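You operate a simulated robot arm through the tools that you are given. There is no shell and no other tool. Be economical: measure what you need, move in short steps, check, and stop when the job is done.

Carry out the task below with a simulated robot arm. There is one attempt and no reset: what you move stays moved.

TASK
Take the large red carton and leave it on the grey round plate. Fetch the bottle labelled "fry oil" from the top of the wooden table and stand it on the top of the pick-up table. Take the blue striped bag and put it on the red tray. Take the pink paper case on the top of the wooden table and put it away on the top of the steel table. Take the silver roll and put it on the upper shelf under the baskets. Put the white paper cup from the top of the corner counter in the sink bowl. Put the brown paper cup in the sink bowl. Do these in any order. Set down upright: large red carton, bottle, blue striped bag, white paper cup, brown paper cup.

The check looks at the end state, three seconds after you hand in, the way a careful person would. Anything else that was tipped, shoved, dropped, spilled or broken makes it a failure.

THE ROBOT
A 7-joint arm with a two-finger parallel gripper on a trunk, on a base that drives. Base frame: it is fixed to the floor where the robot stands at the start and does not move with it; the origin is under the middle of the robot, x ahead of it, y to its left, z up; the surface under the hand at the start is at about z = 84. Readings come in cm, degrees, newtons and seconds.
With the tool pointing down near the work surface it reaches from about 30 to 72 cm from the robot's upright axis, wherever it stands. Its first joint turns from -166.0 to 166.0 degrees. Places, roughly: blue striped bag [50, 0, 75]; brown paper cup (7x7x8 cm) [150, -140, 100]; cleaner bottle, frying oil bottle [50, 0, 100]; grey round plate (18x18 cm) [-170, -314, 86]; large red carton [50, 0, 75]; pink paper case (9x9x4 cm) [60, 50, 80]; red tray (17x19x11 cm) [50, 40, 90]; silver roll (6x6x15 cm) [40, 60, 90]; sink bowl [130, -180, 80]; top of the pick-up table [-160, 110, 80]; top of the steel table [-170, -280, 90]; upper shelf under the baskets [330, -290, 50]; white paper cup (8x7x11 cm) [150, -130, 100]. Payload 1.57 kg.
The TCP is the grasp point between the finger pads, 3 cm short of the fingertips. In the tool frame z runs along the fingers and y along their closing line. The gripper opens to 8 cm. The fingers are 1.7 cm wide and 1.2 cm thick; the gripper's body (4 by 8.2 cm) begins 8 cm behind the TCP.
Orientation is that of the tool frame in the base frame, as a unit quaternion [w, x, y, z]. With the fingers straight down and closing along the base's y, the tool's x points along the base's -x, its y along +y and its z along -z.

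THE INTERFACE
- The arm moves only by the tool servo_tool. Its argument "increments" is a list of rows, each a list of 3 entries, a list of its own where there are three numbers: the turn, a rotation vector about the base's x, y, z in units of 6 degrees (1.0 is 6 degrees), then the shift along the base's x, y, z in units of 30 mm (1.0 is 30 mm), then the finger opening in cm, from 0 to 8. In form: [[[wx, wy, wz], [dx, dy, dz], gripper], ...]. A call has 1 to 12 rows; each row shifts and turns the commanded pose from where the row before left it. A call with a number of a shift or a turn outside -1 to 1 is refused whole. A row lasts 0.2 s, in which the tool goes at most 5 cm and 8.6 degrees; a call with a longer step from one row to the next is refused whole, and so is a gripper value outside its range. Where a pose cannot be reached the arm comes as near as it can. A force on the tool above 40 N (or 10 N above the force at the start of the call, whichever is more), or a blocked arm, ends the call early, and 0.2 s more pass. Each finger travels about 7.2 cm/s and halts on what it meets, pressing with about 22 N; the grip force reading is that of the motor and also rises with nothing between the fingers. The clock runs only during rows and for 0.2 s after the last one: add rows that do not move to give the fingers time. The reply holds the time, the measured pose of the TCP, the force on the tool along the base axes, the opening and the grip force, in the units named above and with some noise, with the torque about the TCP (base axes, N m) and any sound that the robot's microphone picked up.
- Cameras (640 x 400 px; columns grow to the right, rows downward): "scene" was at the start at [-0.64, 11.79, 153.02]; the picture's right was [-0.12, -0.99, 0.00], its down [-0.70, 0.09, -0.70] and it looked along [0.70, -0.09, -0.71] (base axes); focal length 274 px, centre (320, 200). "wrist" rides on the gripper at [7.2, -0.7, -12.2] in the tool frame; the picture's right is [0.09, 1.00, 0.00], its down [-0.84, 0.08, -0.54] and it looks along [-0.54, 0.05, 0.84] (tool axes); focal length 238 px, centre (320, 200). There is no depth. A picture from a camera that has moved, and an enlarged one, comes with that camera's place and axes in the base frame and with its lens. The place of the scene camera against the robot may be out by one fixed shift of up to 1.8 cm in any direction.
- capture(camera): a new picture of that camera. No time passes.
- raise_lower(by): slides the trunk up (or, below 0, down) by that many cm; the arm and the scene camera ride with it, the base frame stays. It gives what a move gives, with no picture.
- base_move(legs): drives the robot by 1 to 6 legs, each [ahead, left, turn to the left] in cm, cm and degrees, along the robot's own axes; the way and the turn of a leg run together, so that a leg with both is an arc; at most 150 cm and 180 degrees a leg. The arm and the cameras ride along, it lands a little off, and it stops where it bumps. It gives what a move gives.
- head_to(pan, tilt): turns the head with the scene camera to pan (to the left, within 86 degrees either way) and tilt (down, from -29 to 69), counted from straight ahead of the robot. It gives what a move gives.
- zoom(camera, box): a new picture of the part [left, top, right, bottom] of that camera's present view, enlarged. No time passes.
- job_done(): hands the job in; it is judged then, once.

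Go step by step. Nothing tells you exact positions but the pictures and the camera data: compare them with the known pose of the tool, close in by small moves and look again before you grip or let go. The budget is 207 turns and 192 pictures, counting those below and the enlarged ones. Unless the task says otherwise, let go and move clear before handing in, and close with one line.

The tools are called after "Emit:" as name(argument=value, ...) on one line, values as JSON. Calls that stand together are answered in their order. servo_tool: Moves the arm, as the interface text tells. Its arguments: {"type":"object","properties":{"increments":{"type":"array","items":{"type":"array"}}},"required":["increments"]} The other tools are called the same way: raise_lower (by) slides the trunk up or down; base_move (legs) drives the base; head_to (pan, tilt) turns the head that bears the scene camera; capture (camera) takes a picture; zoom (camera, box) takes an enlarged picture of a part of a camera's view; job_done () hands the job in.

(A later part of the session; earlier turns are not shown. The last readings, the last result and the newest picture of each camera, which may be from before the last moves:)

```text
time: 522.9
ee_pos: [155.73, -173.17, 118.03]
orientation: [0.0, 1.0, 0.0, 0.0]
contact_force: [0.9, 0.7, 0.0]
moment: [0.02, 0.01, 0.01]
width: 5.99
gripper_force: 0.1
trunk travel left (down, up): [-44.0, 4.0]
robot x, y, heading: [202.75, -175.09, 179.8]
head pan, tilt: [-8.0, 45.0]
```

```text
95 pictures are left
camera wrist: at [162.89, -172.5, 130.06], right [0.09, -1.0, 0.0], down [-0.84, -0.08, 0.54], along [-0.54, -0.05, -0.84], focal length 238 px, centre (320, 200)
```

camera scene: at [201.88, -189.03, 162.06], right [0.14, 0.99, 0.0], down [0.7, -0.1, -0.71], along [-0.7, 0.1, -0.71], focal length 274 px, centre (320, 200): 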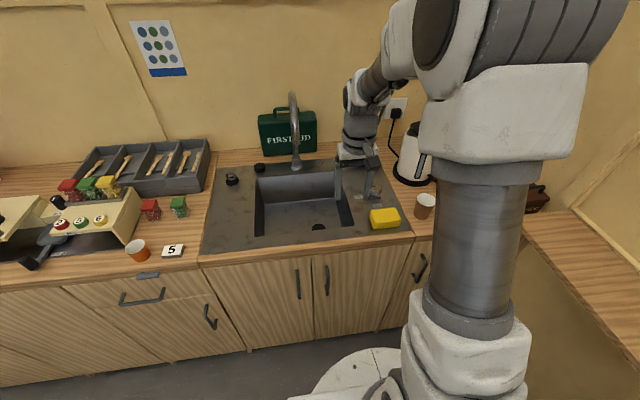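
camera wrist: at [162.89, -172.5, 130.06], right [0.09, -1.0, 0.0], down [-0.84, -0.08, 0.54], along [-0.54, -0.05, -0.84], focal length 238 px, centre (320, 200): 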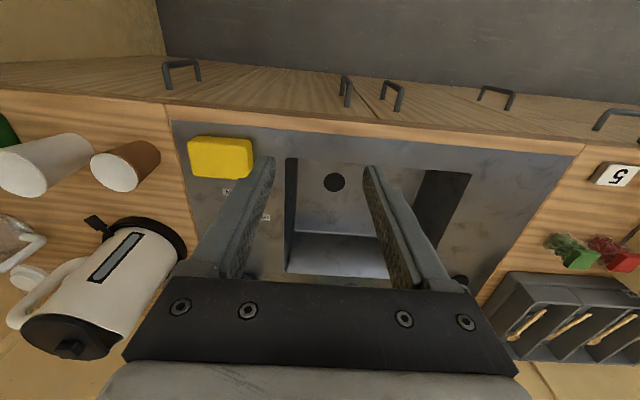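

Brown cup ≈ (144.8, -144), white ≈ (145, -134.5), counter z≈91. I'll pinch the brown cup's -y wall; moving above it.

Emit:
servo_tool(increments=[[[0, 0, 0], [-0.4, 0.95, 0], 4], [[0, 0, 0], [-0.4, 0.95, 0], 4], [[0, 0, 0], [-0.4, 0.95, 0], 4], [[0, 0, 0], [-0.4, 0.95, 0], 4], [[0, 0, 0], [-0.4, 0.95, 0], 4], [[0, 0, 0], [-0.4, 0.95, 0], 4], [[0, 0, 0], [-0.4, 0.95, 0], 4], [[0, 0, 0], [-0.4, 0.95, 0], 4], [[0, 0, 0], [-0.4, 0.95, 0], 4], [[0, 0, 0], [0, 0, -0.4], 4], [[0, 0, 0], [0, 0, 0], 4]])

Emit:
capture(camera="wrist")

Emit:
capture(camera="scene")

```text
time: 525.3
ee_pos: [144.78, -147.52, 116.52]
orientation: [-0.001, 1.0, -0.001, 0.0]
contact_force: [0.8, 1.0, 0.4]
moment: [0.01, 0.0, -0.01]
width: 4.01
gripper_force: 0.1
trunk travel left (down, up): [-44.0, 4.0]
robot x, y, heading: [202.68, -174.65, 180.1]
head pan, tilt: [-8.0, 45.0]
```

```text
94 pictures are left
camera wrist: at [151.95, -146.94, 128.81], right [0.09, -1.0, 0.0], down [-0.84, -0.08, 0.54], along [-0.54, -0.05, -0.84], focal length 238 px, centre (320, 200)
```

wrist: 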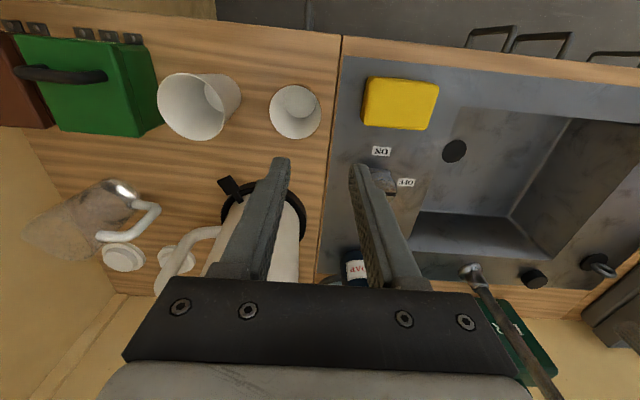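

```text
93 pictures are left
camera scene: at [201.88, -189.03, 162.05], right [0.14, 0.99, 0.0], down [0.7, -0.1, -0.71], along [-0.7, 0.1, -0.71], focal length 274 px, centre (320, 200)
```

scene: 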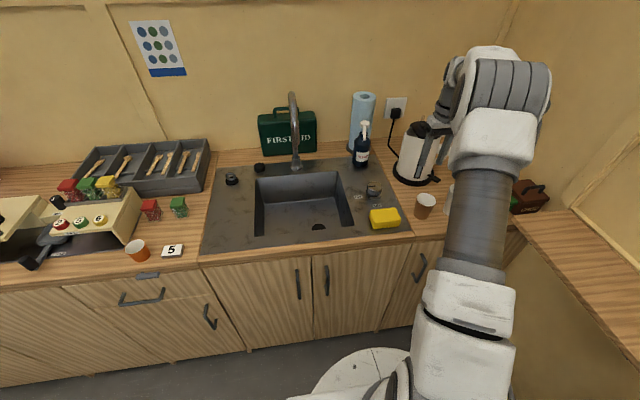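

Emit:
servo_tool(increments=[[[0, 0, 0], [0.05, 0, -0.9], 3.6], [[0, 0, 0], [0.05, 0, -0.9], 3.6], [[0, 0, 0], [0, 0, -0.9], 3.6], [[0, 0, 0], [0, 0, -0.9], 3.6], [[0, 0, 0], [0, 0, -0.9], 3.6], [[0, 0, 0], [0, 0, 0], 3.6]])

Emit:
capture(camera="wrist")

Emit:
zoom(camera="scene", box=[360, 130, 500, 250])

```text
time: 526.7
ee_pos: [145.16, -147.44, 103.01]
orientation: [-0.001, 1.0, -0.001, 0.001]
contact_force: [-0.4, -0.6, -0.1]
moment: [0.01, 0.01, -0.02]
width: 3.59
gripper_force: 0.0
trunk travel left (down, up): [-44.0, 4.0]
robot x, y, heading: [202.59, -175.03, 179.8]
head pan, tilt: [-8.0, 45.0]
```

```text
92 pictures are left
camera wrist: at [152.24, -146.87, 115.18], right [0.09, -1.0, 0.0], down [-0.84, -0.08, 0.54], along [-0.54, -0.05, -0.84], focal length 238 px, centre (320, 200)
```

wrist: 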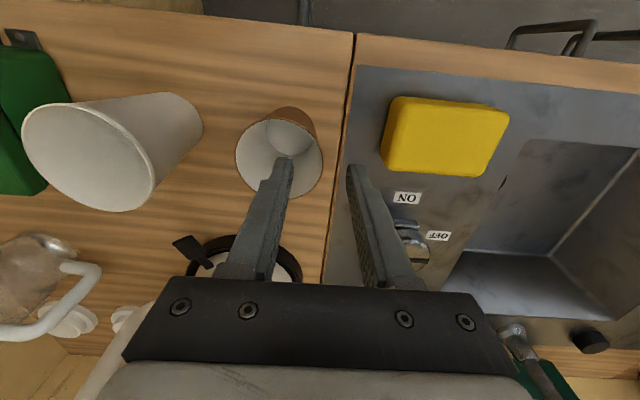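

```text
3.33 times, centred on (430, 190) of scene
camera zoom: at [201.88, -189.02, 162.05], right [0.14, 0.99, 0.0], down [0.7, -0.1, -0.71], along [-0.7, 0.1, -0.71], focal length 914 px, centre (-47, 233)
```

zoom: 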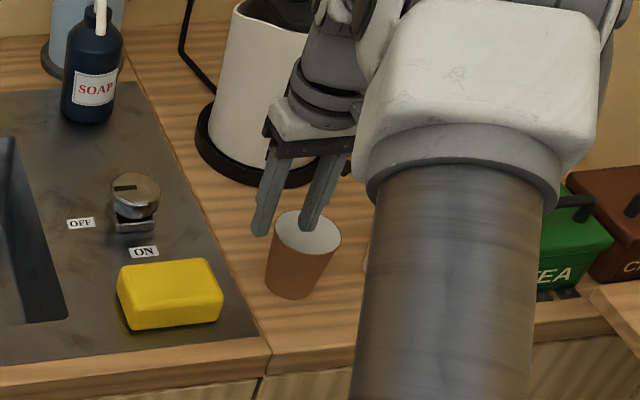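

Emit:
servo_tool(increments=[[[0, 0, 0], [0, -0.03, -0.7], 3.6], [[0, 0, 0], [0, 0, -0.7], 3.6], [[0, 0, 0], [0, 0, -0.5], 3.6], [[0, 0, 0], [0, 0, 0], 3], [[0, 0, 0], [0, 0, 0], 1.5], [[0, 0, 0], [0, 0, 0], 0], [[0, 0, 0], [0, 0, 0], 0], [[0, 0, 0], [0, 0, 0], 0]])

Emit:
servo_tool(increments=[[[0, 0, 0], [0, 0, 0.3], 0], [[0, 0, 0], [0, 0, 0.6], 0], [[0, 0, 0], [0, 0, 0.8], 0], [[0, 0, 0], [0, 0, 1], 0], [[0, 0, 0], [0, 0, 1], 0], [[0, 0, 0], [0, 0, 0], 0]])

Emit:
capture(camera="wrist")

Emit:
zoom(camera="scene", box=[360, 110, 500, 250])

```text
time: 528.5
ee_pos: [145.25, -147.31, 97.67]
orientation: [-0.003, 1.0, 0.0, -0.002]
contact_force: [-0.6, 7.5, 14.2]
moment: [1.12, 0.01, 0.09]
width: 0.48
gripper_force: 22.4
trunk travel left (down, up): [-44.0, 4.0]
robot x, y, heading: [202.78, -174.85, 179.6]
head pan, tilt: [-8.0, 45.0]
```

```text
time: 529.9
ee_pos: [145.41, -147.65, 108.46]
orientation: [-0.001, 1.0, 0.0, 0.001]
contact_force: [0.2, 0.3, 0.2]
moment: [0.0, -0.01, 0.0]
width: 0.41
gripper_force: 22.4
trunk travel left (down, up): [-44.0, 4.0]
robot x, y, heading: [202.93, -174.96, 179.6]
head pan, tilt: [-8.0, 45.0]
```

```text
90 pictures are left
camera wrist: at [152.52, -147.04, 120.56], right [0.09, -1.0, 0.0], down [-0.84, -0.08, 0.54], along [-0.54, -0.05, -0.84], focal length 238 px, centre (320, 200)
```

wrist: 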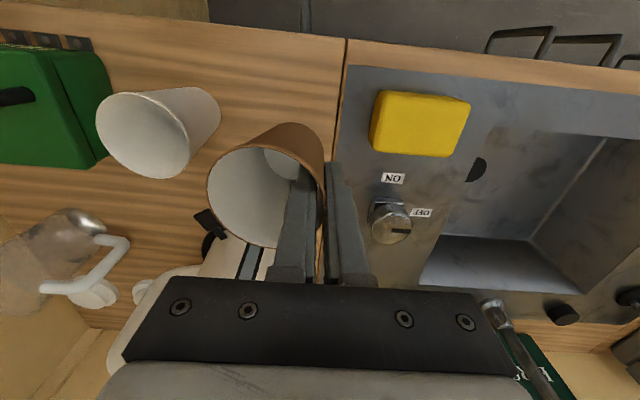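

```text
2.86 times, centred on (430, 180) of scene
camera zoom: at [201.88, -189.02, 162.05], right [0.14, 0.99, 0.0], down [0.7, -0.1, -0.71], along [-0.7, 0.1, -0.71], focal length 784 px, centre (6, 257)
```

zoom: 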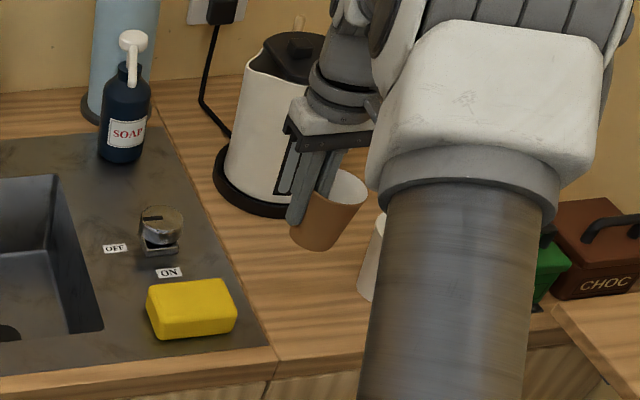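

Brown cup held (tips ~7° toward +y). Raise, nudge the base forward 8 cm, and carry it over the sink (floor z≈78.4), aiming the cup at about (137, -190).

Emit:
servo_tool(increments=[[[0, 0, 0], [0, -0.5, 0.7], 0], [[0, 0, 0], [0, -1, 0.7], 0], [[0, 0, 0], [0, -1, 0], 0], [[0, 0, 0], [0, -1, 0], 0], [[0, 0, 0], [0, -1, 0], 0], [[0, 0, 0], [0, -1, 0], 0], [[0, 0, 0], [0, -1, 0], 0], [[0, 0, 0], [0, -1, 0], 0], [[0, 0, 0], [0, -1, 0], 0], [[0, 0, 0], [0, -1, 0], 0], [[0, 0, 0], [0, -1, 0], 0]])

Emit:
base_move(legs=[[8, 0, 0]])

Emit:
servo_tool(increments=[[[0.6, 0, 0], [0, -1, 0], 0], [[0.6, 0, 0], [0, -1, 0], 0], [[0, 0, 0], [0, -1, 0], 0], [[0, 0, 0], [0, -1, 0], 0], [[0, 0, 0], [0, -0.7, 0], 0], [[0, 0, 0], [0, 0, 0], 0]])

Emit:
capture(camera="wrist")

Emit:
capture(camera="scene")

```text
time: 532.3
ee_pos: [145.24, -179.24, 112.72]
orientation: [-0.001, 1.0, -0.001, 0.0]
contact_force: [0.5, 0.2, 0.3]
moment: [0.0, -0.02, -0.01]
width: 0.4
gripper_force: 21.9
trunk travel left (down, up): [-44.0, 4.0]
robot x, y, heading: [202.79, -174.85, 179.9]
head pan, tilt: [-8.0, 45.0]
```

```text
time: 533.5
ee_pos: [137.46, -178.94, 112.72]
orientation: [-0.001, 1.0, 0.0, 0.001]
contact_force: [-0.6, -0.1, 0.2]
moment: [-0.01, -0.01, -0.01]
width: 0.41
gripper_force: 22.2
trunk travel left (down, up): [-44.0, 4.0]
robot x, y, heading: [194.98, -174.8, 180.1]
head pan, tilt: [-8.0, 45.0]
```

```text
time: 534.9
ee_pos: [137.4, -193.29, 112.6]
orientation: [-0.063, 0.998, -0.001, 0.0]
contact_force: [-0.9, 0.4, -0.7]
moment: [0.02, 0.03, -0.02]
width: 0.4
gripper_force: 22.4
trunk travel left (down, up): [-44.0, 4.0]
robot x, y, heading: [194.39, -175.15, 180.3]
head pan, tilt: [-8.0, 45.0]
```

```text
88 pictures are left
camera wrist: at [144.43, -194.08, 124.71], right [0.09, -0.99, -0.13], down [-0.84, -0.14, 0.53], along [-0.54, 0.06, -0.84], focal length 238 px, centre (320, 200)
```

wrist: 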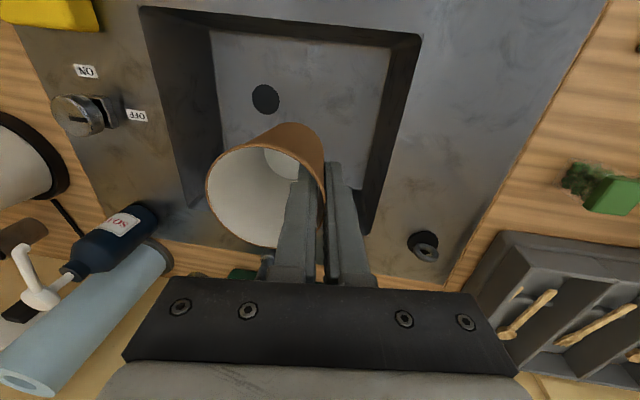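

```text
87 pictures are left
camera scene: at [193.99, -188.99, 162.05], right [0.14, 0.99, 0.0], down [0.7, -0.1, -0.71], along [-0.7, 0.1, -0.71], focal length 274 px, centre (320, 200)
```

scene: 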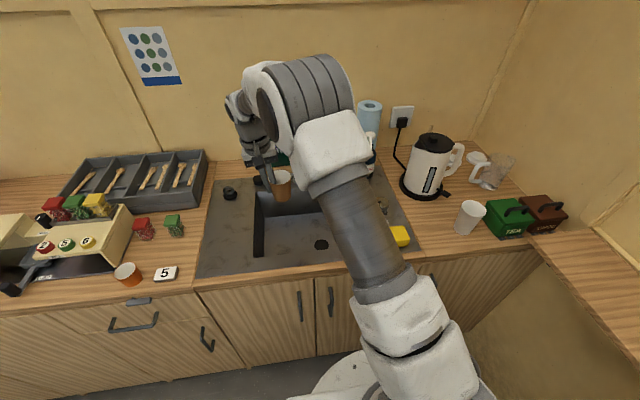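

Emit:
zoom(camera="scene", box=[200, 80, 380, 260])

```text
2.22 times, centred on (290, 170) of scene
camera zoom: at [193.99, -188.99, 162.05], right [0.14, 0.99, 0.0], down [0.7, -0.1, -0.71], along [-0.7, 0.1, -0.71], focal length 609 px, centre (387, 267)
```

zoom: 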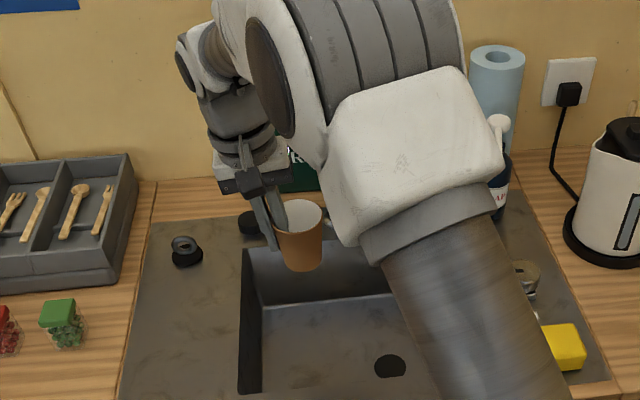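

The path down looks clear of the faucet. Lowering into the bowl in stages.

Emit:
servo_tool(increments=[[[0, 0, 0], [0, 0, -0.8], 0], [[0, 0, 0], [0, 0, -0.8], 0], [[0, 0, 0], [0, 0, -0.8], 0], [[0, 0, 0], [0, 0, -0.8], 0], [[0, 0, 0], [0, 0, 0], 0]])

Emit:
capture(camera="scene")

Emit:
capture(camera="wrist")

```text
time: 536.1
ee_pos: [137.3, -192.96, 103.01]
orientation: [-0.063, 0.998, 0.0, 0.001]
contact_force: [0.1, 0.1, -0.1]
moment: [-0.01, 0.01, 0.0]
width: 0.4
gripper_force: 22.1
trunk travel left (down, up): [-44.0, 4.0]
robot x, y, heading: [194.8, -174.68, 179.7]
head pan, tilt: [-8.0, 45.0]
```

```text
85 pictures are left
camera scene: at [193.99, -188.99, 162.05], right [0.14, 0.99, 0.0], down [0.7, -0.1, -0.71], along [-0.7, 0.1, -0.71], focal length 274 px, centre (320, 200)
```

scene: 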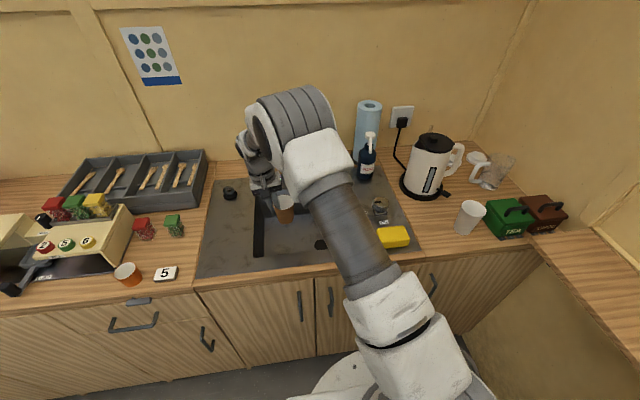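

```text
84 pictures are left
camera wrist: at [144.45, -193.96, 115.11], right [0.09, -0.99, -0.13], down [-0.84, -0.15, 0.53], along [-0.54, 0.06, -0.84], focal length 238 px, centre (320, 200)
```

wrist: 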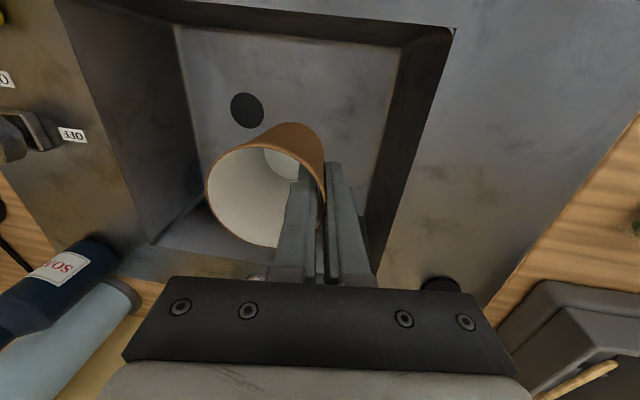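

Emit:
servo_tool(increments=[[[0, 0, 0], [0, 0, -0.8], 0], [[0, 0, 0], [0, 0, -0.8], 0], [[0, 0, 0], [0, 0, -0.8], 0], [[0, 0, 0], [0, 0, -0.8], 0], [[0, 0, 0], [0, 0, -0.8], 0], [[0, 0, 0], [0, 0, -0.6], 0], [[0, 0, 0], [0, 0, 0], 0]])

Emit:
capture(camera="wrist")

Emit:
zoom(camera="scene", box=[200, 80, 380, 260])

```text
time: 537.7
ee_pos: [137.31, -193.22, 89.44]
orientation: [-0.063, 0.998, 0.0, 0.001]
contact_force: [0.1, -0.1, 0.7]
moment: [0.01, -0.01, 0.01]
width: 0.35
gripper_force: 22.2
trunk travel left (down, up): [-44.0, 4.0]
robot x, y, heading: [194.91, -174.71, 179.9]
head pan, tilt: [-8.0, 45.0]
```

```text
83 pictures are left
camera wrist: at [144.47, -194.09, 101.5], right [0.09, -0.99, -0.13], down [-0.84, -0.14, 0.53], along [-0.54, 0.06, -0.84], focal length 238 px, centre (320, 200)
```

wrist: 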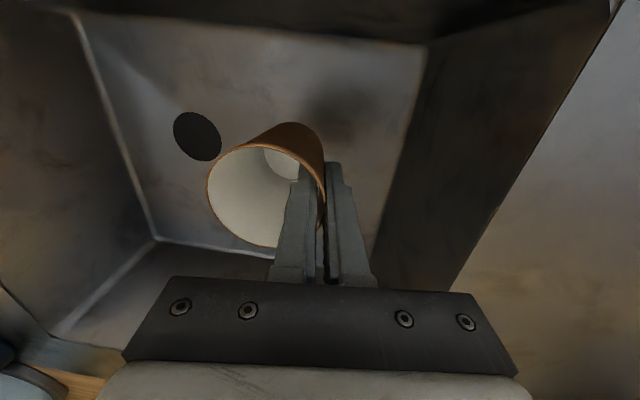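

```text
2.22 times, centred on (290, 170) of scene
camera zoom: at [193.99, -188.99, 162.05], right [0.14, 0.99, 0.0], down [0.7, -0.1, -0.71], along [-0.7, 0.1, -0.71], focal length 609 px, centre (387, 267)
```

zoom: 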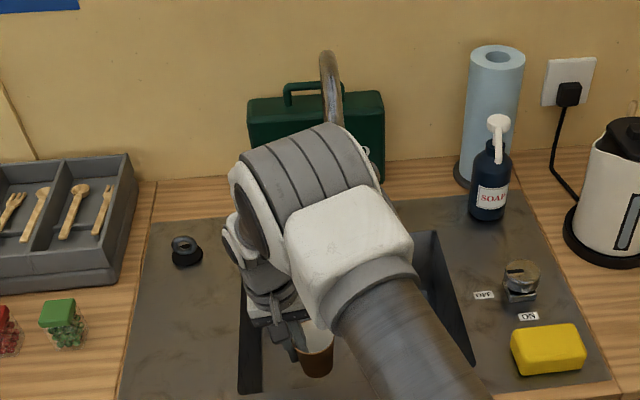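

Emit:
servo_tool(increments=[[[0, 0, 0], [0, 0, -0.5], 0], [[0, 0, 0], [0, 0, -0.4], 0], [[0, 0, 0], [0, 0, -0.2], 0], [[0, 0, 0], [0, 0, 0], 0]])

Emit:
servo_tool(increments=[[[0, 0, 0], [0, 0, -0.15], 0], [[0, 0, 0], [0, 0, 0], 0]])

Emit:
servo_tool(increments=[[[0, 0, 0], [0, 0, -0.12], 0], [[0, 0, 0], [0, 0, 0], 0]])

```text
time: 538.7
ee_pos: [137.31, -193.22, 85.97]
orientation: [-0.063, 0.998, 0.001, 0.001]
contact_force: [0.5, -0.2, -0.3]
moment: [0.03, -0.02, 0.01]
width: 0.37
gripper_force: 22.4
trunk travel left (down, up): [-44.0, 4.0]
robot x, y, heading: [194.75, -174.69, 179.7]
head pan, tilt: [-8.0, 45.0]
```

```text
time: 539.3
ee_pos: [137.46, -193.09, 85.52]
orientation: [-0.062, 0.998, 0.0, 0.0]
contact_force: [-0.1, -0.4, 0.5]
moment: [0.0, -0.01, 0.01]
width: 0.39
gripper_force: 21.6
trunk travel left (down, up): [-44.0, 4.0]
robot x, y, heading: [194.67, -174.7, 179.9]
head pan, tilt: [-8.0, 45.0]
```

```text
time: 539.9
ee_pos: [137.37, -193.14, 85.25]
orientation: [-0.063, 0.998, 0.0, 0.0]
contact_force: [0.4, 0.2, 0.1]
moment: [0.01, -0.03, 0.0]
width: 0.37
gripper_force: 22.4
trunk travel left (down, up): [-44.0, 4.0]
robot x, y, heading: [195.04, -174.78, 179.8]
head pan, tilt: [-8.0, 45.0]
```

Emit:
servo_tool(increments=[[[0, 0, 0], [0, 0, -0.12], 0], [[0, 0, 0], [0, 0, 0], 0]])

Emit:
servo_tool(increments=[[[0, 0, 0], [0, 0, -0.12], 0], [[0, 0, 0], [0, 0, 0], 0]])

Emit:
servo_tool(increments=[[[0, 0, 0], [0, 0, -0.12], 0], [[0, 0, 0], [0, 0, 0], 0]])

```text
time: 540.5
ee_pos: [137.39, -193.03, 84.85]
orientation: [-0.064, 0.998, 0.0, 0.0]
contact_force: [-0.6, 0.4, 0.0]
moment: [-0.03, -0.01, 0.0]
width: 0.39
gripper_force: 21.9
trunk travel left (down, up): [-44.0, 4.0]
robot x, y, heading: [194.63, -174.79, 179.8]
head pan, tilt: [-8.0, 45.0]
```

```text
time: 541.1
ee_pos: [137.47, -193.13, 84.48]
orientation: [-0.062, 0.998, 0.0, -0.001]
contact_force: [-0.5, 0.0, -0.2]
moment: [0.02, 0.0, 0.0]
width: 0.4
gripper_force: 21.5
trunk travel left (down, up): [-44.0, 4.0]
robot x, y, heading: [194.94, -174.78, 180.0]
head pan, tilt: [-8.0, 45.0]
```

```text
time: 541.7
ee_pos: [137.49, -193.13, 84.21]
orientation: [-0.063, 0.998, -0.001, 0.0]
contact_force: [0.2, 0.8, -0.2]
moment: [-0.01, -0.02, 0.0]
width: 0.33
gripper_force: 22.2
trunk travel left (down, up): [-44.0, 4.0]
robot x, y, heading: [194.59, -174.86, 179.8]
head pan, tilt: [-8.0, 45.0]
```

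Emit:
servo_tool(increments=[[[0, 0, 0], [0, 0, -0.12], 0], [[0, 0, 0], [0, 0, -0.12], 0], [[0, 0, 0], [0, 0, 0], 0]])

Emit:
servo_tool(increments=[[[0, 0, 0], [0, 0, -0.12], 0], [[0, 0, 0], [0, 0, 0], 0]])

Emit:
capture(camera="wrist")

```text
time: 542.5
ee_pos: [137.39, -193.09, 83.51]
orientation: [-0.062, 0.998, 0.0, 0.0]
contact_force: [1.1, 0.2, 5.2]
moment: [0.07, -0.04, -0.02]
width: 0.36
gripper_force: 21.9
trunk travel left (down, up): [-44.0, 4.0]
robot x, y, heading: [194.95, -174.95, 179.8]
head pan, tilt: [-8.0, 45.0]
```

```text
time: 543.1
ee_pos: [137.37, -193.15, 83.29]
orientation: [-0.062, 0.998, 0.0, -0.002]
contact_force: [0.9, 0.2, 20.6]
moment: [0.34, -0.02, 0.02]
width: 0.39
gripper_force: 22.5
trunk travel left (down, up): [-44.0, 4.0]
robot x, y, heading: [194.87, -174.94, 179.8]
head pan, tilt: [-8.0, 45.0]
```

```text
81 pictures are left
camera wrist: at [144.57, -194.04, 95.33], right [0.09, -0.99, -0.12], down [-0.83, -0.14, 0.53], along [-0.54, 0.06, -0.84], focal length 238 px, centre (320, 200)
```

wrist: 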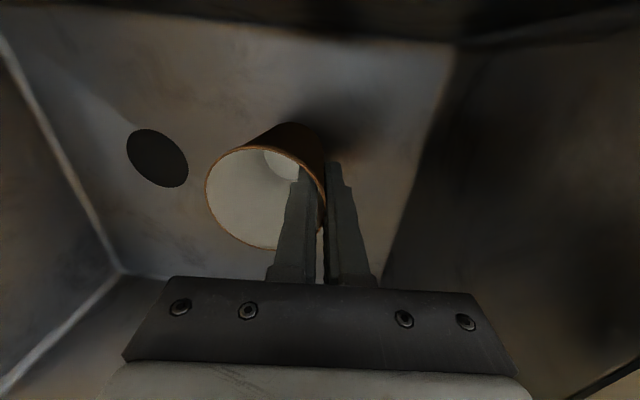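

Contact with the bowl's floor. Release and withdraw along the tool axis.

Emit:
servo_tool(increments=[[[0, 0, 0], [0, 0, 0.08], 0], [[0, 0, 0], [0, 0, 0], 1], [[0, 0, 0], [0, 0, 0], 2], [[0, 0, 0], [0, 0, 0], 2], [[0, 0, 0], [0, -0.06, 0.4], 2], [[0, 0, 0], [0, -0.1, 0.8], 2], [[0, 0, 0], [0, -0.12, 0.9], 2], [[0, 0, 0], [0, 0, 1], 2], [[0, 0, 0], [0, 0, 1], 2], [[0, 0, 0], [0, 0, 1], 2], [[-0.6, 0, 0], [0, 0, 1], 3], [[-0.6, 0, 0], [0, 0, 1], 3]])

Emit:
servo_tool(increments=[[[0, 0, 0], [0, 0, 1], 3], [[0, 0, 0], [0, 0, 1], 3], [[0, 0, 0], [0, 0, 1], 3]])

Emit:
capture(camera="wrist")

```text
time: 545.7
ee_pos: [137.45, -194.1, 104.8]
orientation: [-0.001, 1.0, 0.0, 0.001]
contact_force: [0.3, 0.4, 0.8]
moment: [0.0, -0.03, 0.0]
width: 3.0
gripper_force: 0.0
trunk travel left (down, up): [-44.0, 4.0]
robot x, y, heading: [195.06, -175.0, 179.8]
head pan, tilt: [-8.0, 45.0]
```

```text
time: 546.5
ee_pos: [137.54, -194.25, 113.73]
orientation: [0.0, 1.0, 0.0, -0.001]
contact_force: [0.2, 0.0, 0.9]
moment: [0.02, -0.01, 0.02]
width: 2.99
gripper_force: 0.0
trunk travel left (down, up): [-44.0, 4.0]
robot x, y, heading: [195.09, -174.81, 179.8]
head pan, tilt: [-8.0, 45.0]
```

```text
80 pictures are left
camera wrist: at [144.71, -193.59, 125.85], right [0.09, -1.0, 0.0], down [-0.84, -0.08, 0.54], along [-0.54, -0.05, -0.84], focal length 238 px, centre (320, 200)
```

wrist: 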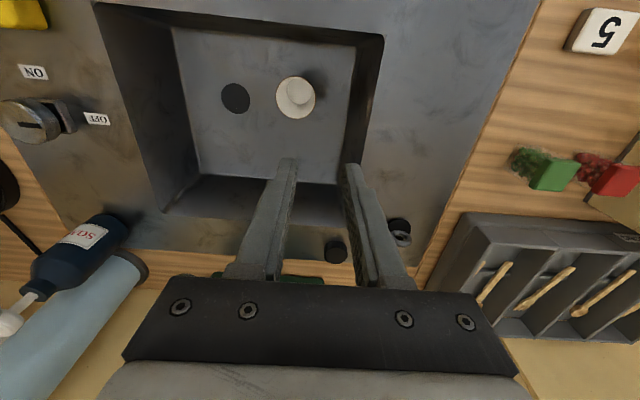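

Brown cup stands in the bowl. Now to the white cup.

Emit:
servo_tool(increments=[[[0, 0, 0], [0.2, 0.9, 0.1], 4], [[0, 0, 0], [0.3, 1, 0.1], 4], [[0, 0, 0], [0.3, 1, 0.1], 4], [[0, 0, 0], [0.3, 1, 0.1], 4], [[0, 0, 0], [0.3, 1, 0.1], 4], [[0, 0, 0], [0.3, 1, 0.1], 4], [[0, 0, 0], [0.3, 1, 0.1], 4], [[0, 0, 0], [0.3, 1, 0], 4], [[0, 0, 0], [0.3, 1, 0], 4], [[0, 0, 0], [0, 1, 0], 4], [[0, 0, 0], [0, 1, 0], 4], [[0, 0, 0], [0, 1, 0], 4]])

Emit:
servo_tool(increments=[[[0, 0, 0], [0, 1, 0], 4], [[0, 0, 0], [0, 1, 0], 4], [[0, 0, 0], [0, 1, 0], 4], [[0, 0, 0], [0, 1, 0], 4], [[0, 0, 0], [0, 1, 0], 4], [[0, 0, 0], [0, 1, 0], 4], [[0, 0, 0], [0, 0.7, 0], 4], [[0, 0, 0], [0, 0, 0], 4]])

Emit:
capture(camera="wrist")

Emit:
capture(camera="scene")

```text
time: 549.1
ee_pos: [145.22, -158.03, 115.6]
orientation: [0.001, 1.0, 0.0, -0.001]
contact_force: [-0.2, 0.2, -0.2]
moment: [0.0, 0.01, 0.02]
width: 4.04
gripper_force: 0.0
trunk travel left (down, up): [-44.0, 4.0]
robot x, y, heading: [194.82, -174.79, 179.7]
head pan, tilt: [-8.0, 45.0]
```

```text
time: 550.9
ee_pos: [145.31, -138.22, 115.65]
orientation: [0.0, 1.0, 0.001, 0.0]
contact_force: [-0.4, 0.0, -0.3]
moment: [0.01, -0.01, 0.0]
width: 4.01
gripper_force: 0.0
trunk travel left (down, up): [-44.0, 4.0]
robot x, y, heading: [194.66, -175.24, 179.6]
head pan, tilt: [-8.0, 45.0]
```

```text
79 pictures are left
camera wrist: at [152.5, -137.64, 127.78], right [0.09, -1.0, 0.0], down [-0.84, -0.08, 0.54], along [-0.54, -0.05, -0.84], focal length 238 px, centre (320, 200)
```

wrist: 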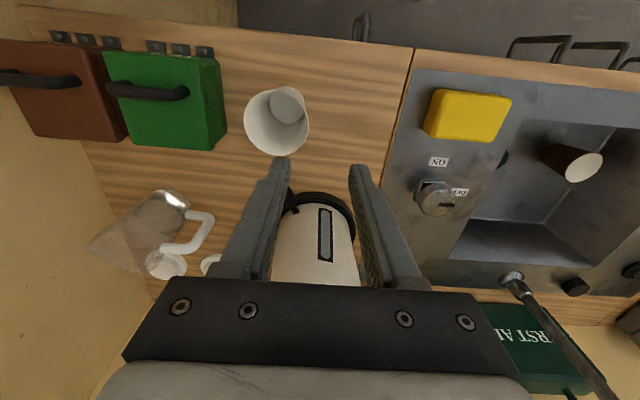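

```text
78 pictures are left
camera scene: at [193.99, -188.99, 162.05], right [0.14, 0.99, 0.0], down [0.7, -0.1, -0.71], along [-0.7, 0.1, -0.71], focal length 274 px, centre (320, 200)
```

scene: 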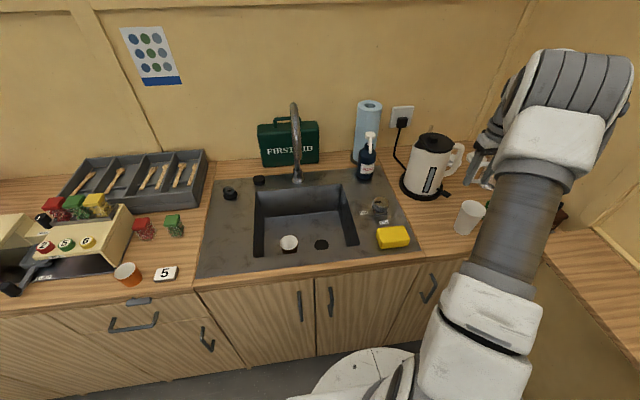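

Emit:
servo_tool(increments=[[[0, 0, 0], [0, 0.36, -0.5], 3.6], [[0, 0, 0], [0, 0, -0.9], 3.6], [[0, 0, 0], [0, 0, -0.9], 3.6], [[0, 0, 0], [0, 0, -0.7], 3.6], [[0, 0, 0], [0, 0, 0], 3.6]])

Emit:
capture(camera="wrist")

```text
time: 552.1
ee_pos: [145.28, -137.15, 106.63]
orientation: [0.0, 1.0, 0.0, 0.0]
contact_force: [0.5, -0.8, 0.3]
moment: [-0.02, 0.01, -0.01]
width: 3.58
gripper_force: 0.0
trunk travel left (down, up): [-44.0, 4.0]
robot x, y, heading: [194.76, -175.06, 180.1]
head pan, tilt: [-8.0, 45.0]
```

```text
77 pictures are left
camera wrist: at [152.38, -136.5, 118.68], right [0.09, -1.0, 0.0], down [-0.84, -0.08, 0.54], along [-0.54, -0.05, -0.84], focal length 238 px, centre (320, 200)
```

wrist: 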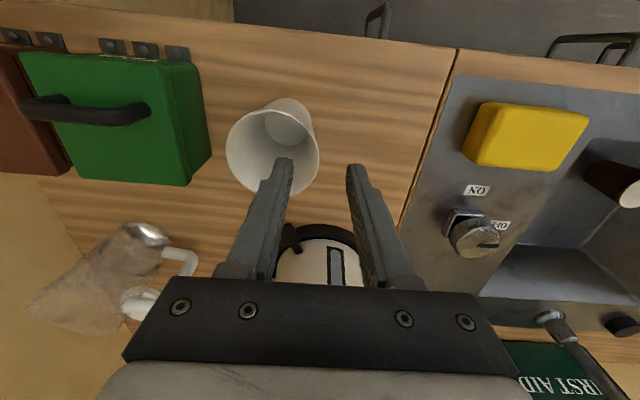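

Emit:
servo_tool(increments=[[[0, 0, 0], [0, 0, -0.8], 3.6], [[0, 0, 0], [0, 0, -0.8], 3.6], [[0, 0, 0], [0, 0, -0.5], 3.6], [[0, 0, 0], [0, 0, 0], 3], [[0, 0, 0], [0, 0, 0], 1.5], [[0, 0, 0], [0, 0, 0], 0], [[0, 0, 0], [0, 0, 0], 0], [[0, 0, 0], [0, 0, 0], 0]])

Emit:
servo_tool(increments=[[[0, 0, 0], [0, 0, 0.3], 0], [[0, 0, 0], [0, 0, 0.6], 0], [[0, 0, 0], [0, 0, 0.8], 0], [[0, 0, 0], [0, 0, 1], 0], [[0, 0, 0], [0, 0, 1], 0], [[0, 0, 0], [0, 0, 1], 0], [[0, 0, 0], [0, 0, 0.8], 0], [[0, 0, 0], [0, 0, 0], 0]])

Emit:
capture(camera="wrist")

Emit:
capture(camera="scene")

```text
time: 553.9
ee_pos: [145.29, -137.04, 100.66]
orientation: [-0.002, 1.0, 0.0, -0.001]
contact_force: [-1.0, 6.2, 11.9]
moment: [1.15, 0.04, 0.03]
width: 0.53
gripper_force: 22.6
trunk travel left (down, up): [-44.0, 4.0]
robot x, y, heading: [194.86, -174.93, 179.8]
head pan, tilt: [-8.0, 45.0]
```

```text
time: 555.7
ee_pos: [145.17, -137.13, 117.01]
orientation: [-0.001, 1.0, -0.001, 0.0]
contact_force: [0.5, -0.9, -0.3]
moment: [-0.03, -0.02, 0.01]
width: 0.39
gripper_force: 22.3
trunk travel left (down, up): [-44.0, 4.0]
robot x, y, heading: [194.88, -174.86, 179.7]
head pan, tilt: [-8.0, 45.0]
```

```text
76 pictures are left
camera wrist: at [152.34, -136.48, 129.14], right [0.09, -1.0, 0.0], down [-0.84, -0.08, 0.54], along [-0.54, -0.05, -0.84], focal length 238 px, centre (320, 200)
```

wrist: 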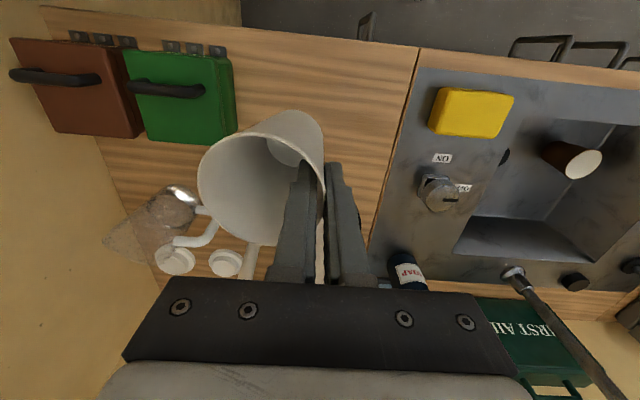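

```text
75 pictures are left
camera scene: at [194.0, -188.99, 162.05], right [0.14, 0.99, 0.0], down [0.7, -0.1, -0.71], along [-0.7, 0.1, -0.71], focal length 274 px, centre (320, 200)
```

scene: 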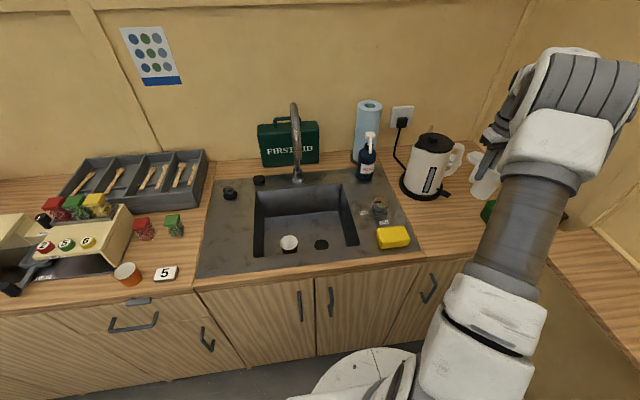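

White cup held. Checking the faucet's reach before placing.

Emit:
zoom(camera="scene", box=[240, 80, 400, 270])

```text
2.11 times, centred on (320, 175) of scene
camera zoom: at [194.0, -188.99, 162.05], right [0.14, 0.99, 0.0], down [0.7, -0.1, -0.71], along [-0.7, 0.1, -0.71], focal length 577 px, centre (320, 253)
```

zoom: 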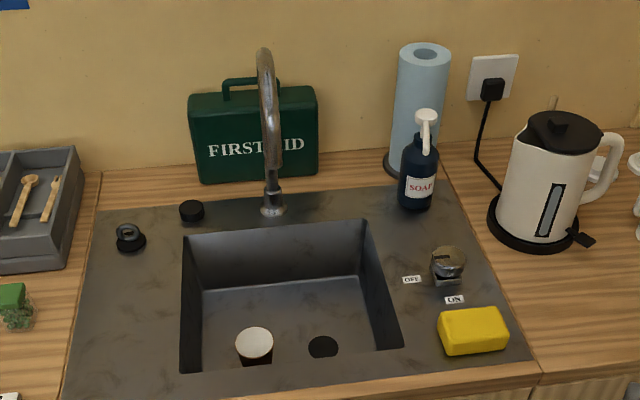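

Spout tip is at about (128, -186, 111). I'll set the white cup at about (140.5, -176.5), well in front of it.

Emit:
servo_tool(increments=[[[0, 0, 0], [0, -1, 0], 0], [[0, 0, 0], [0, -1, 0], 0], [[0, 0, 0], [0, -1, 0], 0], [[0, 0, 0], [0, -1, 0], 0], [[0, 0, 0], [-0.15, -1, 0], 0], [[0, 0, 0], [-0.15, -1, 0], 0], [[0, 0, 0], [-0.2, -1, 0], 0], [[0, 0, 0], [-0.2, -1, 0], 0], [[0, 0, 0], [-0.2, -1, 0], 0], [[0, 0, 0], [-0.2, -1, 0], 0], [[0, 0, 0], [-0.2, -1, 0], 0], [[0, 0, 0], [-0.2, -1, 0], 0]])

Emit:
servo_tool(increments=[[[0.5, 0, 0], [0, -1, 0], 0], [[0.5, 0, 0], [0, -1, 0], 0], [[0, 0, 0], [0, -0.3, -0.5], 0], [[0, 0, 0], [0, 0, -0.8], 0], [[0, 0, 0], [0, 0, -0.8], 0], [[0, 0, 0], [0, 0, -0.8], 0], [[0, 0, 0], [0, 0, 0], 0]])

Emit:
capture(camera="wrist")

Emit:
capture(camera="scene")

```text
time: 558.3
ee_pos: [140.62, -173.07, 116.93]
orientation: [-0.002, 1.0, 0.0, 0.0]
contact_force: [0.3, -0.1, 0.6]
moment: [-0.01, -0.03, 0.01]
width: 0.42
gripper_force: 22.6
trunk travel left (down, up): [-44.0, 4.0]
robot x, y, heading: [194.75, -174.57, 179.9]
head pan, tilt: [-8.0, 45.0]
```

```text
time: 559.9
ee_pos: [140.67, -180.03, 108.12]
orientation: [-0.052, 0.999, 0.001, 0.0]
contact_force: [-0.1, -0.1, 0.1]
moment: [0.01, 0.04, -0.01]
width: 0.39
gripper_force: 22.5
trunk travel left (down, up): [-44.0, 4.0]
robot x, y, heading: [195.09, -174.98, 179.6]
head pan, tilt: [-8.0, 45.0]
```

```text
73 pictures are left
camera wrist: at [147.8, -180.73, 120.23], right [0.09, -0.99, -0.1], down [-0.84, -0.13, 0.53], along [-0.54, 0.04, -0.84], focal length 238 px, centre (320, 200)
```

wrist: 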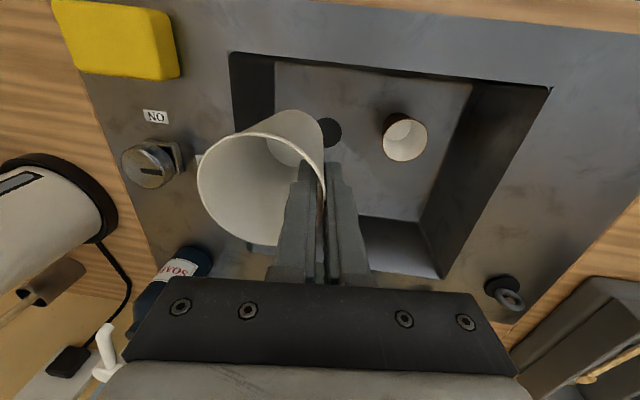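

```text
72 pictures are left
camera scene: at [193.99, -188.99, 162.05], right [0.14, 0.99, 0.0], down [0.7, -0.1, -0.71], along [-0.7, 0.1, -0.71], focal length 274 px, centre (320, 200)
```

scene: 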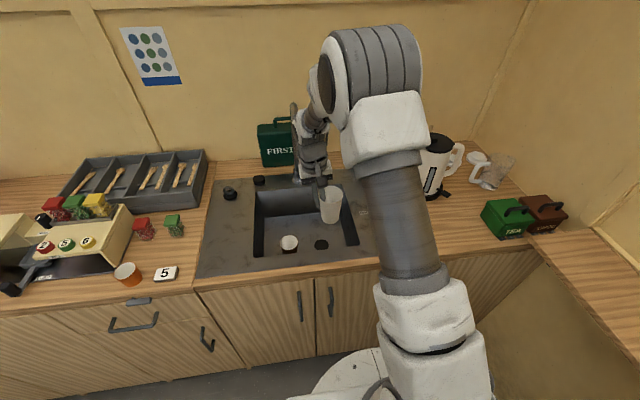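

Emit:
zoom(camera="scene", box=[250, 40, 410, 260])

```text
1.82 times, centred on (330, 150) of scene
camera zoom: at [193.99, -188.99, 162.05], right [0.14, 0.99, 0.0], down [0.7, -0.1, -0.71], along [-0.7, 0.1, -0.71], focal length 499 px, centre (302, 291)
```

zoom: 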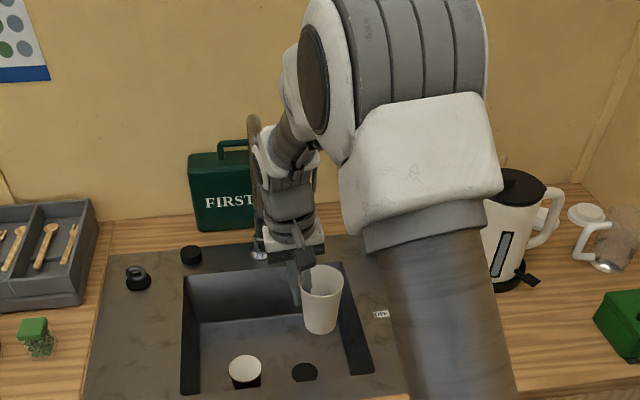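

Emit:
servo_tool(increments=[[[0, 0, 0], [0.25, 0.3, 0], 0], [[0, 0, 0], [0, 0, -0.7], 0], [[0, 0, 0], [0, 0, -0.7], 0], [[0, 0, 0], [0, 0, -0.7], 0], [[0, 0, 0], [0, 0, -0.7], 0], [[0, 0, 0], [0, 0, 0], 0]])

Emit:
zoom(camera="scene", box=[250, 40, 410, 260])

```text
time: 561.3
ee_pos: [141.49, -179.11, 99.66]
orientation: [-0.052, 0.999, 0.0, 0.001]
contact_force: [-0.6, -0.6, -0.2]
moment: [0.0, 0.02, 0.02]
width: 0.39
gripper_force: 22.3
trunk travel left (down, up): [-44.0, 4.0]
robot x, y, heading: [194.83, -175.04, 179.6]
head pan, tilt: [-8.0, 45.0]
```

```text
1.82 times, centred on (330, 150) of scene
camera zoom: at [193.99, -188.99, 162.05], right [0.14, 0.99, 0.0], down [0.7, -0.1, -0.71], along [-0.7, 0.1, -0.71], focal length 499 px, centre (302, 291)
```

zoom: 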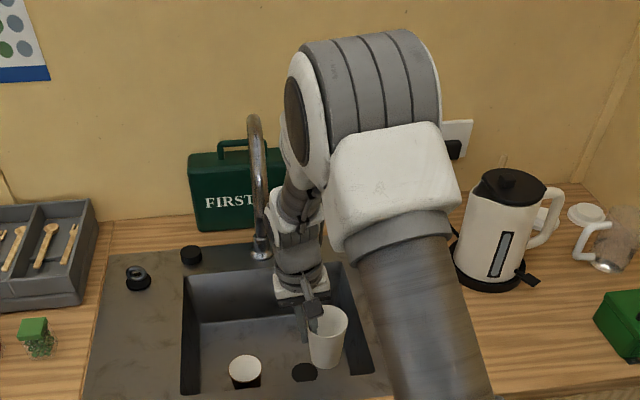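

Faucet is clear of the wrist. Continue down.

Emit:
servo_tool(increments=[[[0, 0, 0], [0, 0, -0.7], 0], [[0, 0, 0], [0, 0, -0.7], 0], [[0, 0, 0], [0, 0, -0.7], 0], [[0, 0, 0], [0, 0, -0.7], 0], [[0, 0, 0], [0, 0, -0.7], 0], [[0, 0, 0], [0, 0, 0], 0]])

Emit:
servo_tool(increments=[[[0, 0, 0], [0, 0, -0.3], 0], [[0, 0, 0], [0, 0, -0.15], 0], [[0, 0, 0], [0, 0, 0], 0]])

Emit:
zoom(camera="scene", box=[250, 80, 410, 270])

Emit:
capture(camera="wrist")

```text
time: 562.7
ee_pos: [141.42, -179.15, 89.2]
orientation: [-0.053, 0.999, 0.0, 0.0]
contact_force: [-0.8, 0.4, 0.4]
moment: [-0.01, -0.01, -0.02]
width: 0.4
gripper_force: 22.0
trunk travel left (down, up): [-44.0, 4.0]
robot x, y, heading: [194.88, -175.04, 179.8]
head pan, tilt: [-8.0, 45.0]
```

```text
time: 563.5
ee_pos: [141.31, -179.12, 87.95]
orientation: [-0.052, 0.999, 0.0, 0.0]
contact_force: [1.0, -0.8, 0.2]
moment: [-0.02, 0.0, -0.01]
width: 0.41
gripper_force: 21.7
trunk travel left (down, up): [-44.0, 4.0]
robot x, y, heading: [194.71, -174.83, 179.8]
head pan, tilt: [-8.0, 45.0]
```

```text
2.11 times, centred on (330, 175) of scene
camera zoom: at [193.99, -188.99, 162.05], right [0.14, 0.99, 0.0], down [0.7, -0.1, -0.71], along [-0.7, 0.1, -0.71], focal length 577 px, centre (299, 253)
```

zoom: 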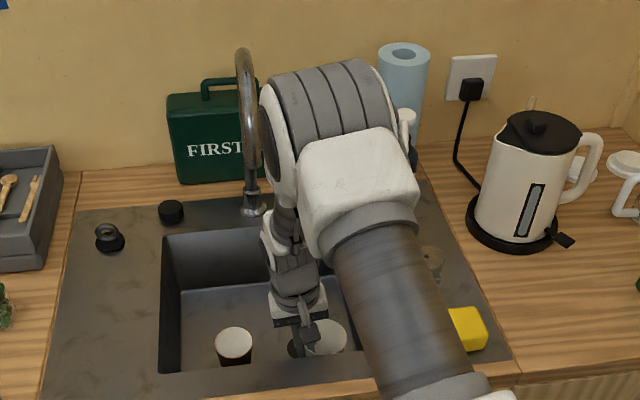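

```text
68 pictures are left
camera wrist: at [148.51, -179.75, 99.97], right [0.09, -0.99, -0.1], down [-0.84, -0.13, 0.53], along [-0.54, 0.04, -0.84], focal length 238 px, centre (320, 200)
```

wrist: 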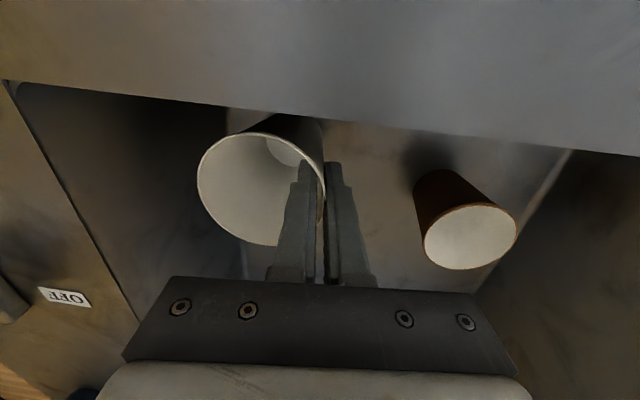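

Emit:
servo_tool(increments=[[[0, 0, 0], [0, 0, -0.25], 0], [[0, 0, 0], [0, 0, 0], 0]])

Emit:
servo_tool(increments=[[[0, 0, 0], [0, 0, -0.12], 0], [[0, 0, 0], [0, 0, 0], 0]])

Emit:
servo_tool(increments=[[[0, 0, 0], [0, 0, -0.12], 0], [[0, 0, 0], [0, 0, 0], 0]])

```text
time: 564.1
ee_pos: [141.42, -179.01, 87.11]
orientation: [-0.052, 0.999, -0.001, 0.0]
contact_force: [-0.1, -0.3, 0.7]
moment: [0.0, 0.0, 0.01]
width: 0.38
gripper_force: 21.9
trunk travel left (down, up): [-44.0, 4.0]
robot x, y, heading: [194.9, -174.79, 180.2]
head pan, tilt: [-8.0, 45.0]
```

```text
time: 564.7
ee_pos: [141.52, -178.97, 86.65]
orientation: [-0.054, 0.999, 0.0, 0.0]
contact_force: [-1.3, -0.1, 0.4]
moment: [-0.03, -0.01, 0.01]
width: 0.39
gripper_force: 22.5
trunk travel left (down, up): [-44.0, 4.0]
robot x, y, heading: [194.88, -174.8, 179.6]
head pan, tilt: [-8.0, 45.0]
```

```text
time: 565.3
ee_pos: [141.46, -178.99, 86.55]
orientation: [-0.052, 0.999, 0.0, 0.0]
contact_force: [0.4, 0.9, 5.2]
moment: [0.12, -0.13, -0.05]
width: 0.42
gripper_force: 22.2
trunk travel left (down, up): [-44.0, 4.0]
robot x, y, heading: [194.75, -174.88, 180.0]
head pan, tilt: [-8.0, 45.0]
```

Light contact. Release and withdraw.

Emit:
servo_tool(increments=[[[0, 0, 0], [0, 0, 0], 1], [[0, 0, 0], [0, 0, 0], 1.8], [[0, 0, 0], [0, 0, 0], 1.8], [[0, 0, 0], [0, -0.04, 0.4], 1.8], [[0, 0, 0], [0, -0.08, 0.8], 1.8], [[0, 0, 0], [0, -0.08, 0.9], 1.8], [[0, 0, 0], [0, 0, 1], 1.8], [[0, 0, 0], [0, 0, 1], 1.8], [[0, 0, 0], [0, 0, 1], 1.8], [[0, 0, 0], [0, 0, 1], 1.8], [[-0.5, 0, 0], [0.3, 0, 1], 3], [[-0.5, 0, 0], [0.3, 0, 1], 3]])

Emit:
servo_tool(increments=[[[0, 0, 0], [0.5, 0, 1], 4], [[0, 0, 0], [0.5, 0, 1], 4]])

Emit:
zoom(camera="scene", box=[200, 120, 420, 280])

Emit:
capture(camera="wrist")

```text
time: 567.9
ee_pos: [143.09, -179.79, 110.64]
orientation: [0.0, 1.0, 0.0, 0.0]
contact_force: [-0.4, 0.1, -0.9]
moment: [0.0, 0.0, 0.02]
width: 3.02
gripper_force: 0.1
trunk travel left (down, up): [-44.0, 4.0]
robot x, y, heading: [194.93, -174.74, 179.8]
head pan, tilt: [-8.0, 45.0]
```

```text
time: 568.5
ee_pos: [146.39, -179.82, 116.69]
orientation: [0.0, 1.0, 0.0, 0.0]
contact_force: [0.5, -0.2, -0.1]
moment: [0.01, -0.01, 0.0]
width: 3.97
gripper_force: 0.1
trunk travel left (down, up): [-44.0, 4.0]
robot x, y, heading: [194.92, -174.98, 179.5]
head pan, tilt: [-8.0, 45.0]
```

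```text
2.50 times, centred on (310, 200) of scene
camera zoom: at [194.05, -188.98, 162.05], right [0.14, 0.99, 0.0], down [0.7, -0.1, -0.71], along [-0.7, 0.1, -0.71], focal length 686 px, centre (345, 200)
```

zoom: 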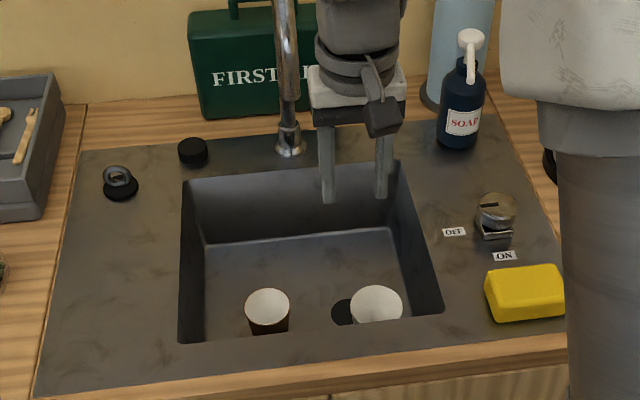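

```text
66 pictures are left
camera wrist: at [153.56, -179.19, 128.85], right [0.09, -1.0, 0.0], down [-0.84, -0.08, 0.54], along [-0.54, -0.05, -0.84], focal length 238 px, centre (320, 200)
```

wrist: 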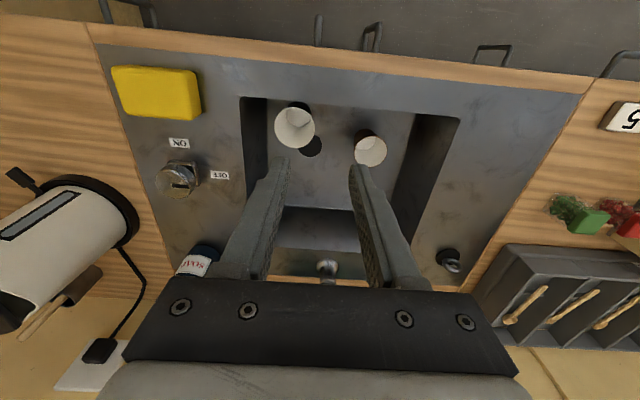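

Both cups stand in the bowl. While here, I'll inspect the shelf under the baskets on the serving counter's inner side.

Emit:
base_move(legs=[[-42, 0, 0], [0, 115, 0], [0, 0, 180]])

Emit:
head_to(pan=5, tilt=40)

Emit:
capture(camera="scene")

```text
time: 590.5
ee_pos: [284.63, -283.42, 116.63]
orientation: [-0.001, -0.034, 0.999, 0.001]
contact_force: [0.1, -0.5, 0.1]
moment: [0.0, -0.01, -0.01]
width: 3.99
gripper_force: 0.2
trunk travel left (down, up): [-44.0, 4.0]
robot x, y, heading: [236.8, -291.55, 3.6]
head pan, tilt: [-8.0, 45.0]
```

```text
time: 591.3
ee_pos: [284.66, -283.39, 116.78]
orientation: [0.0, -0.035, 0.999, 0.0]
contact_force: [-0.2, -0.1, 0.5]
moment: [0.03, -0.02, -0.01]
width: 3.98
gripper_force: 0.1
trunk travel left (down, up): [-44.0, 4.0]
robot x, y, heading: [236.85, -291.56, 4.0]
head pan, tilt: [5.0, 40.0]
```

```text
65 pictures are left
camera scene: at [235.46, -278.1, 162.78], right [0.15, -0.99, 0.0], down [-0.64, -0.1, -0.77], along [0.76, 0.12, -0.64], focal length 274 px, centre (320, 200)
```

scene: 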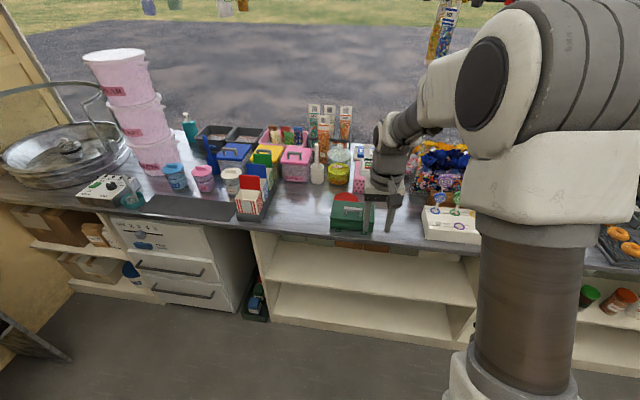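

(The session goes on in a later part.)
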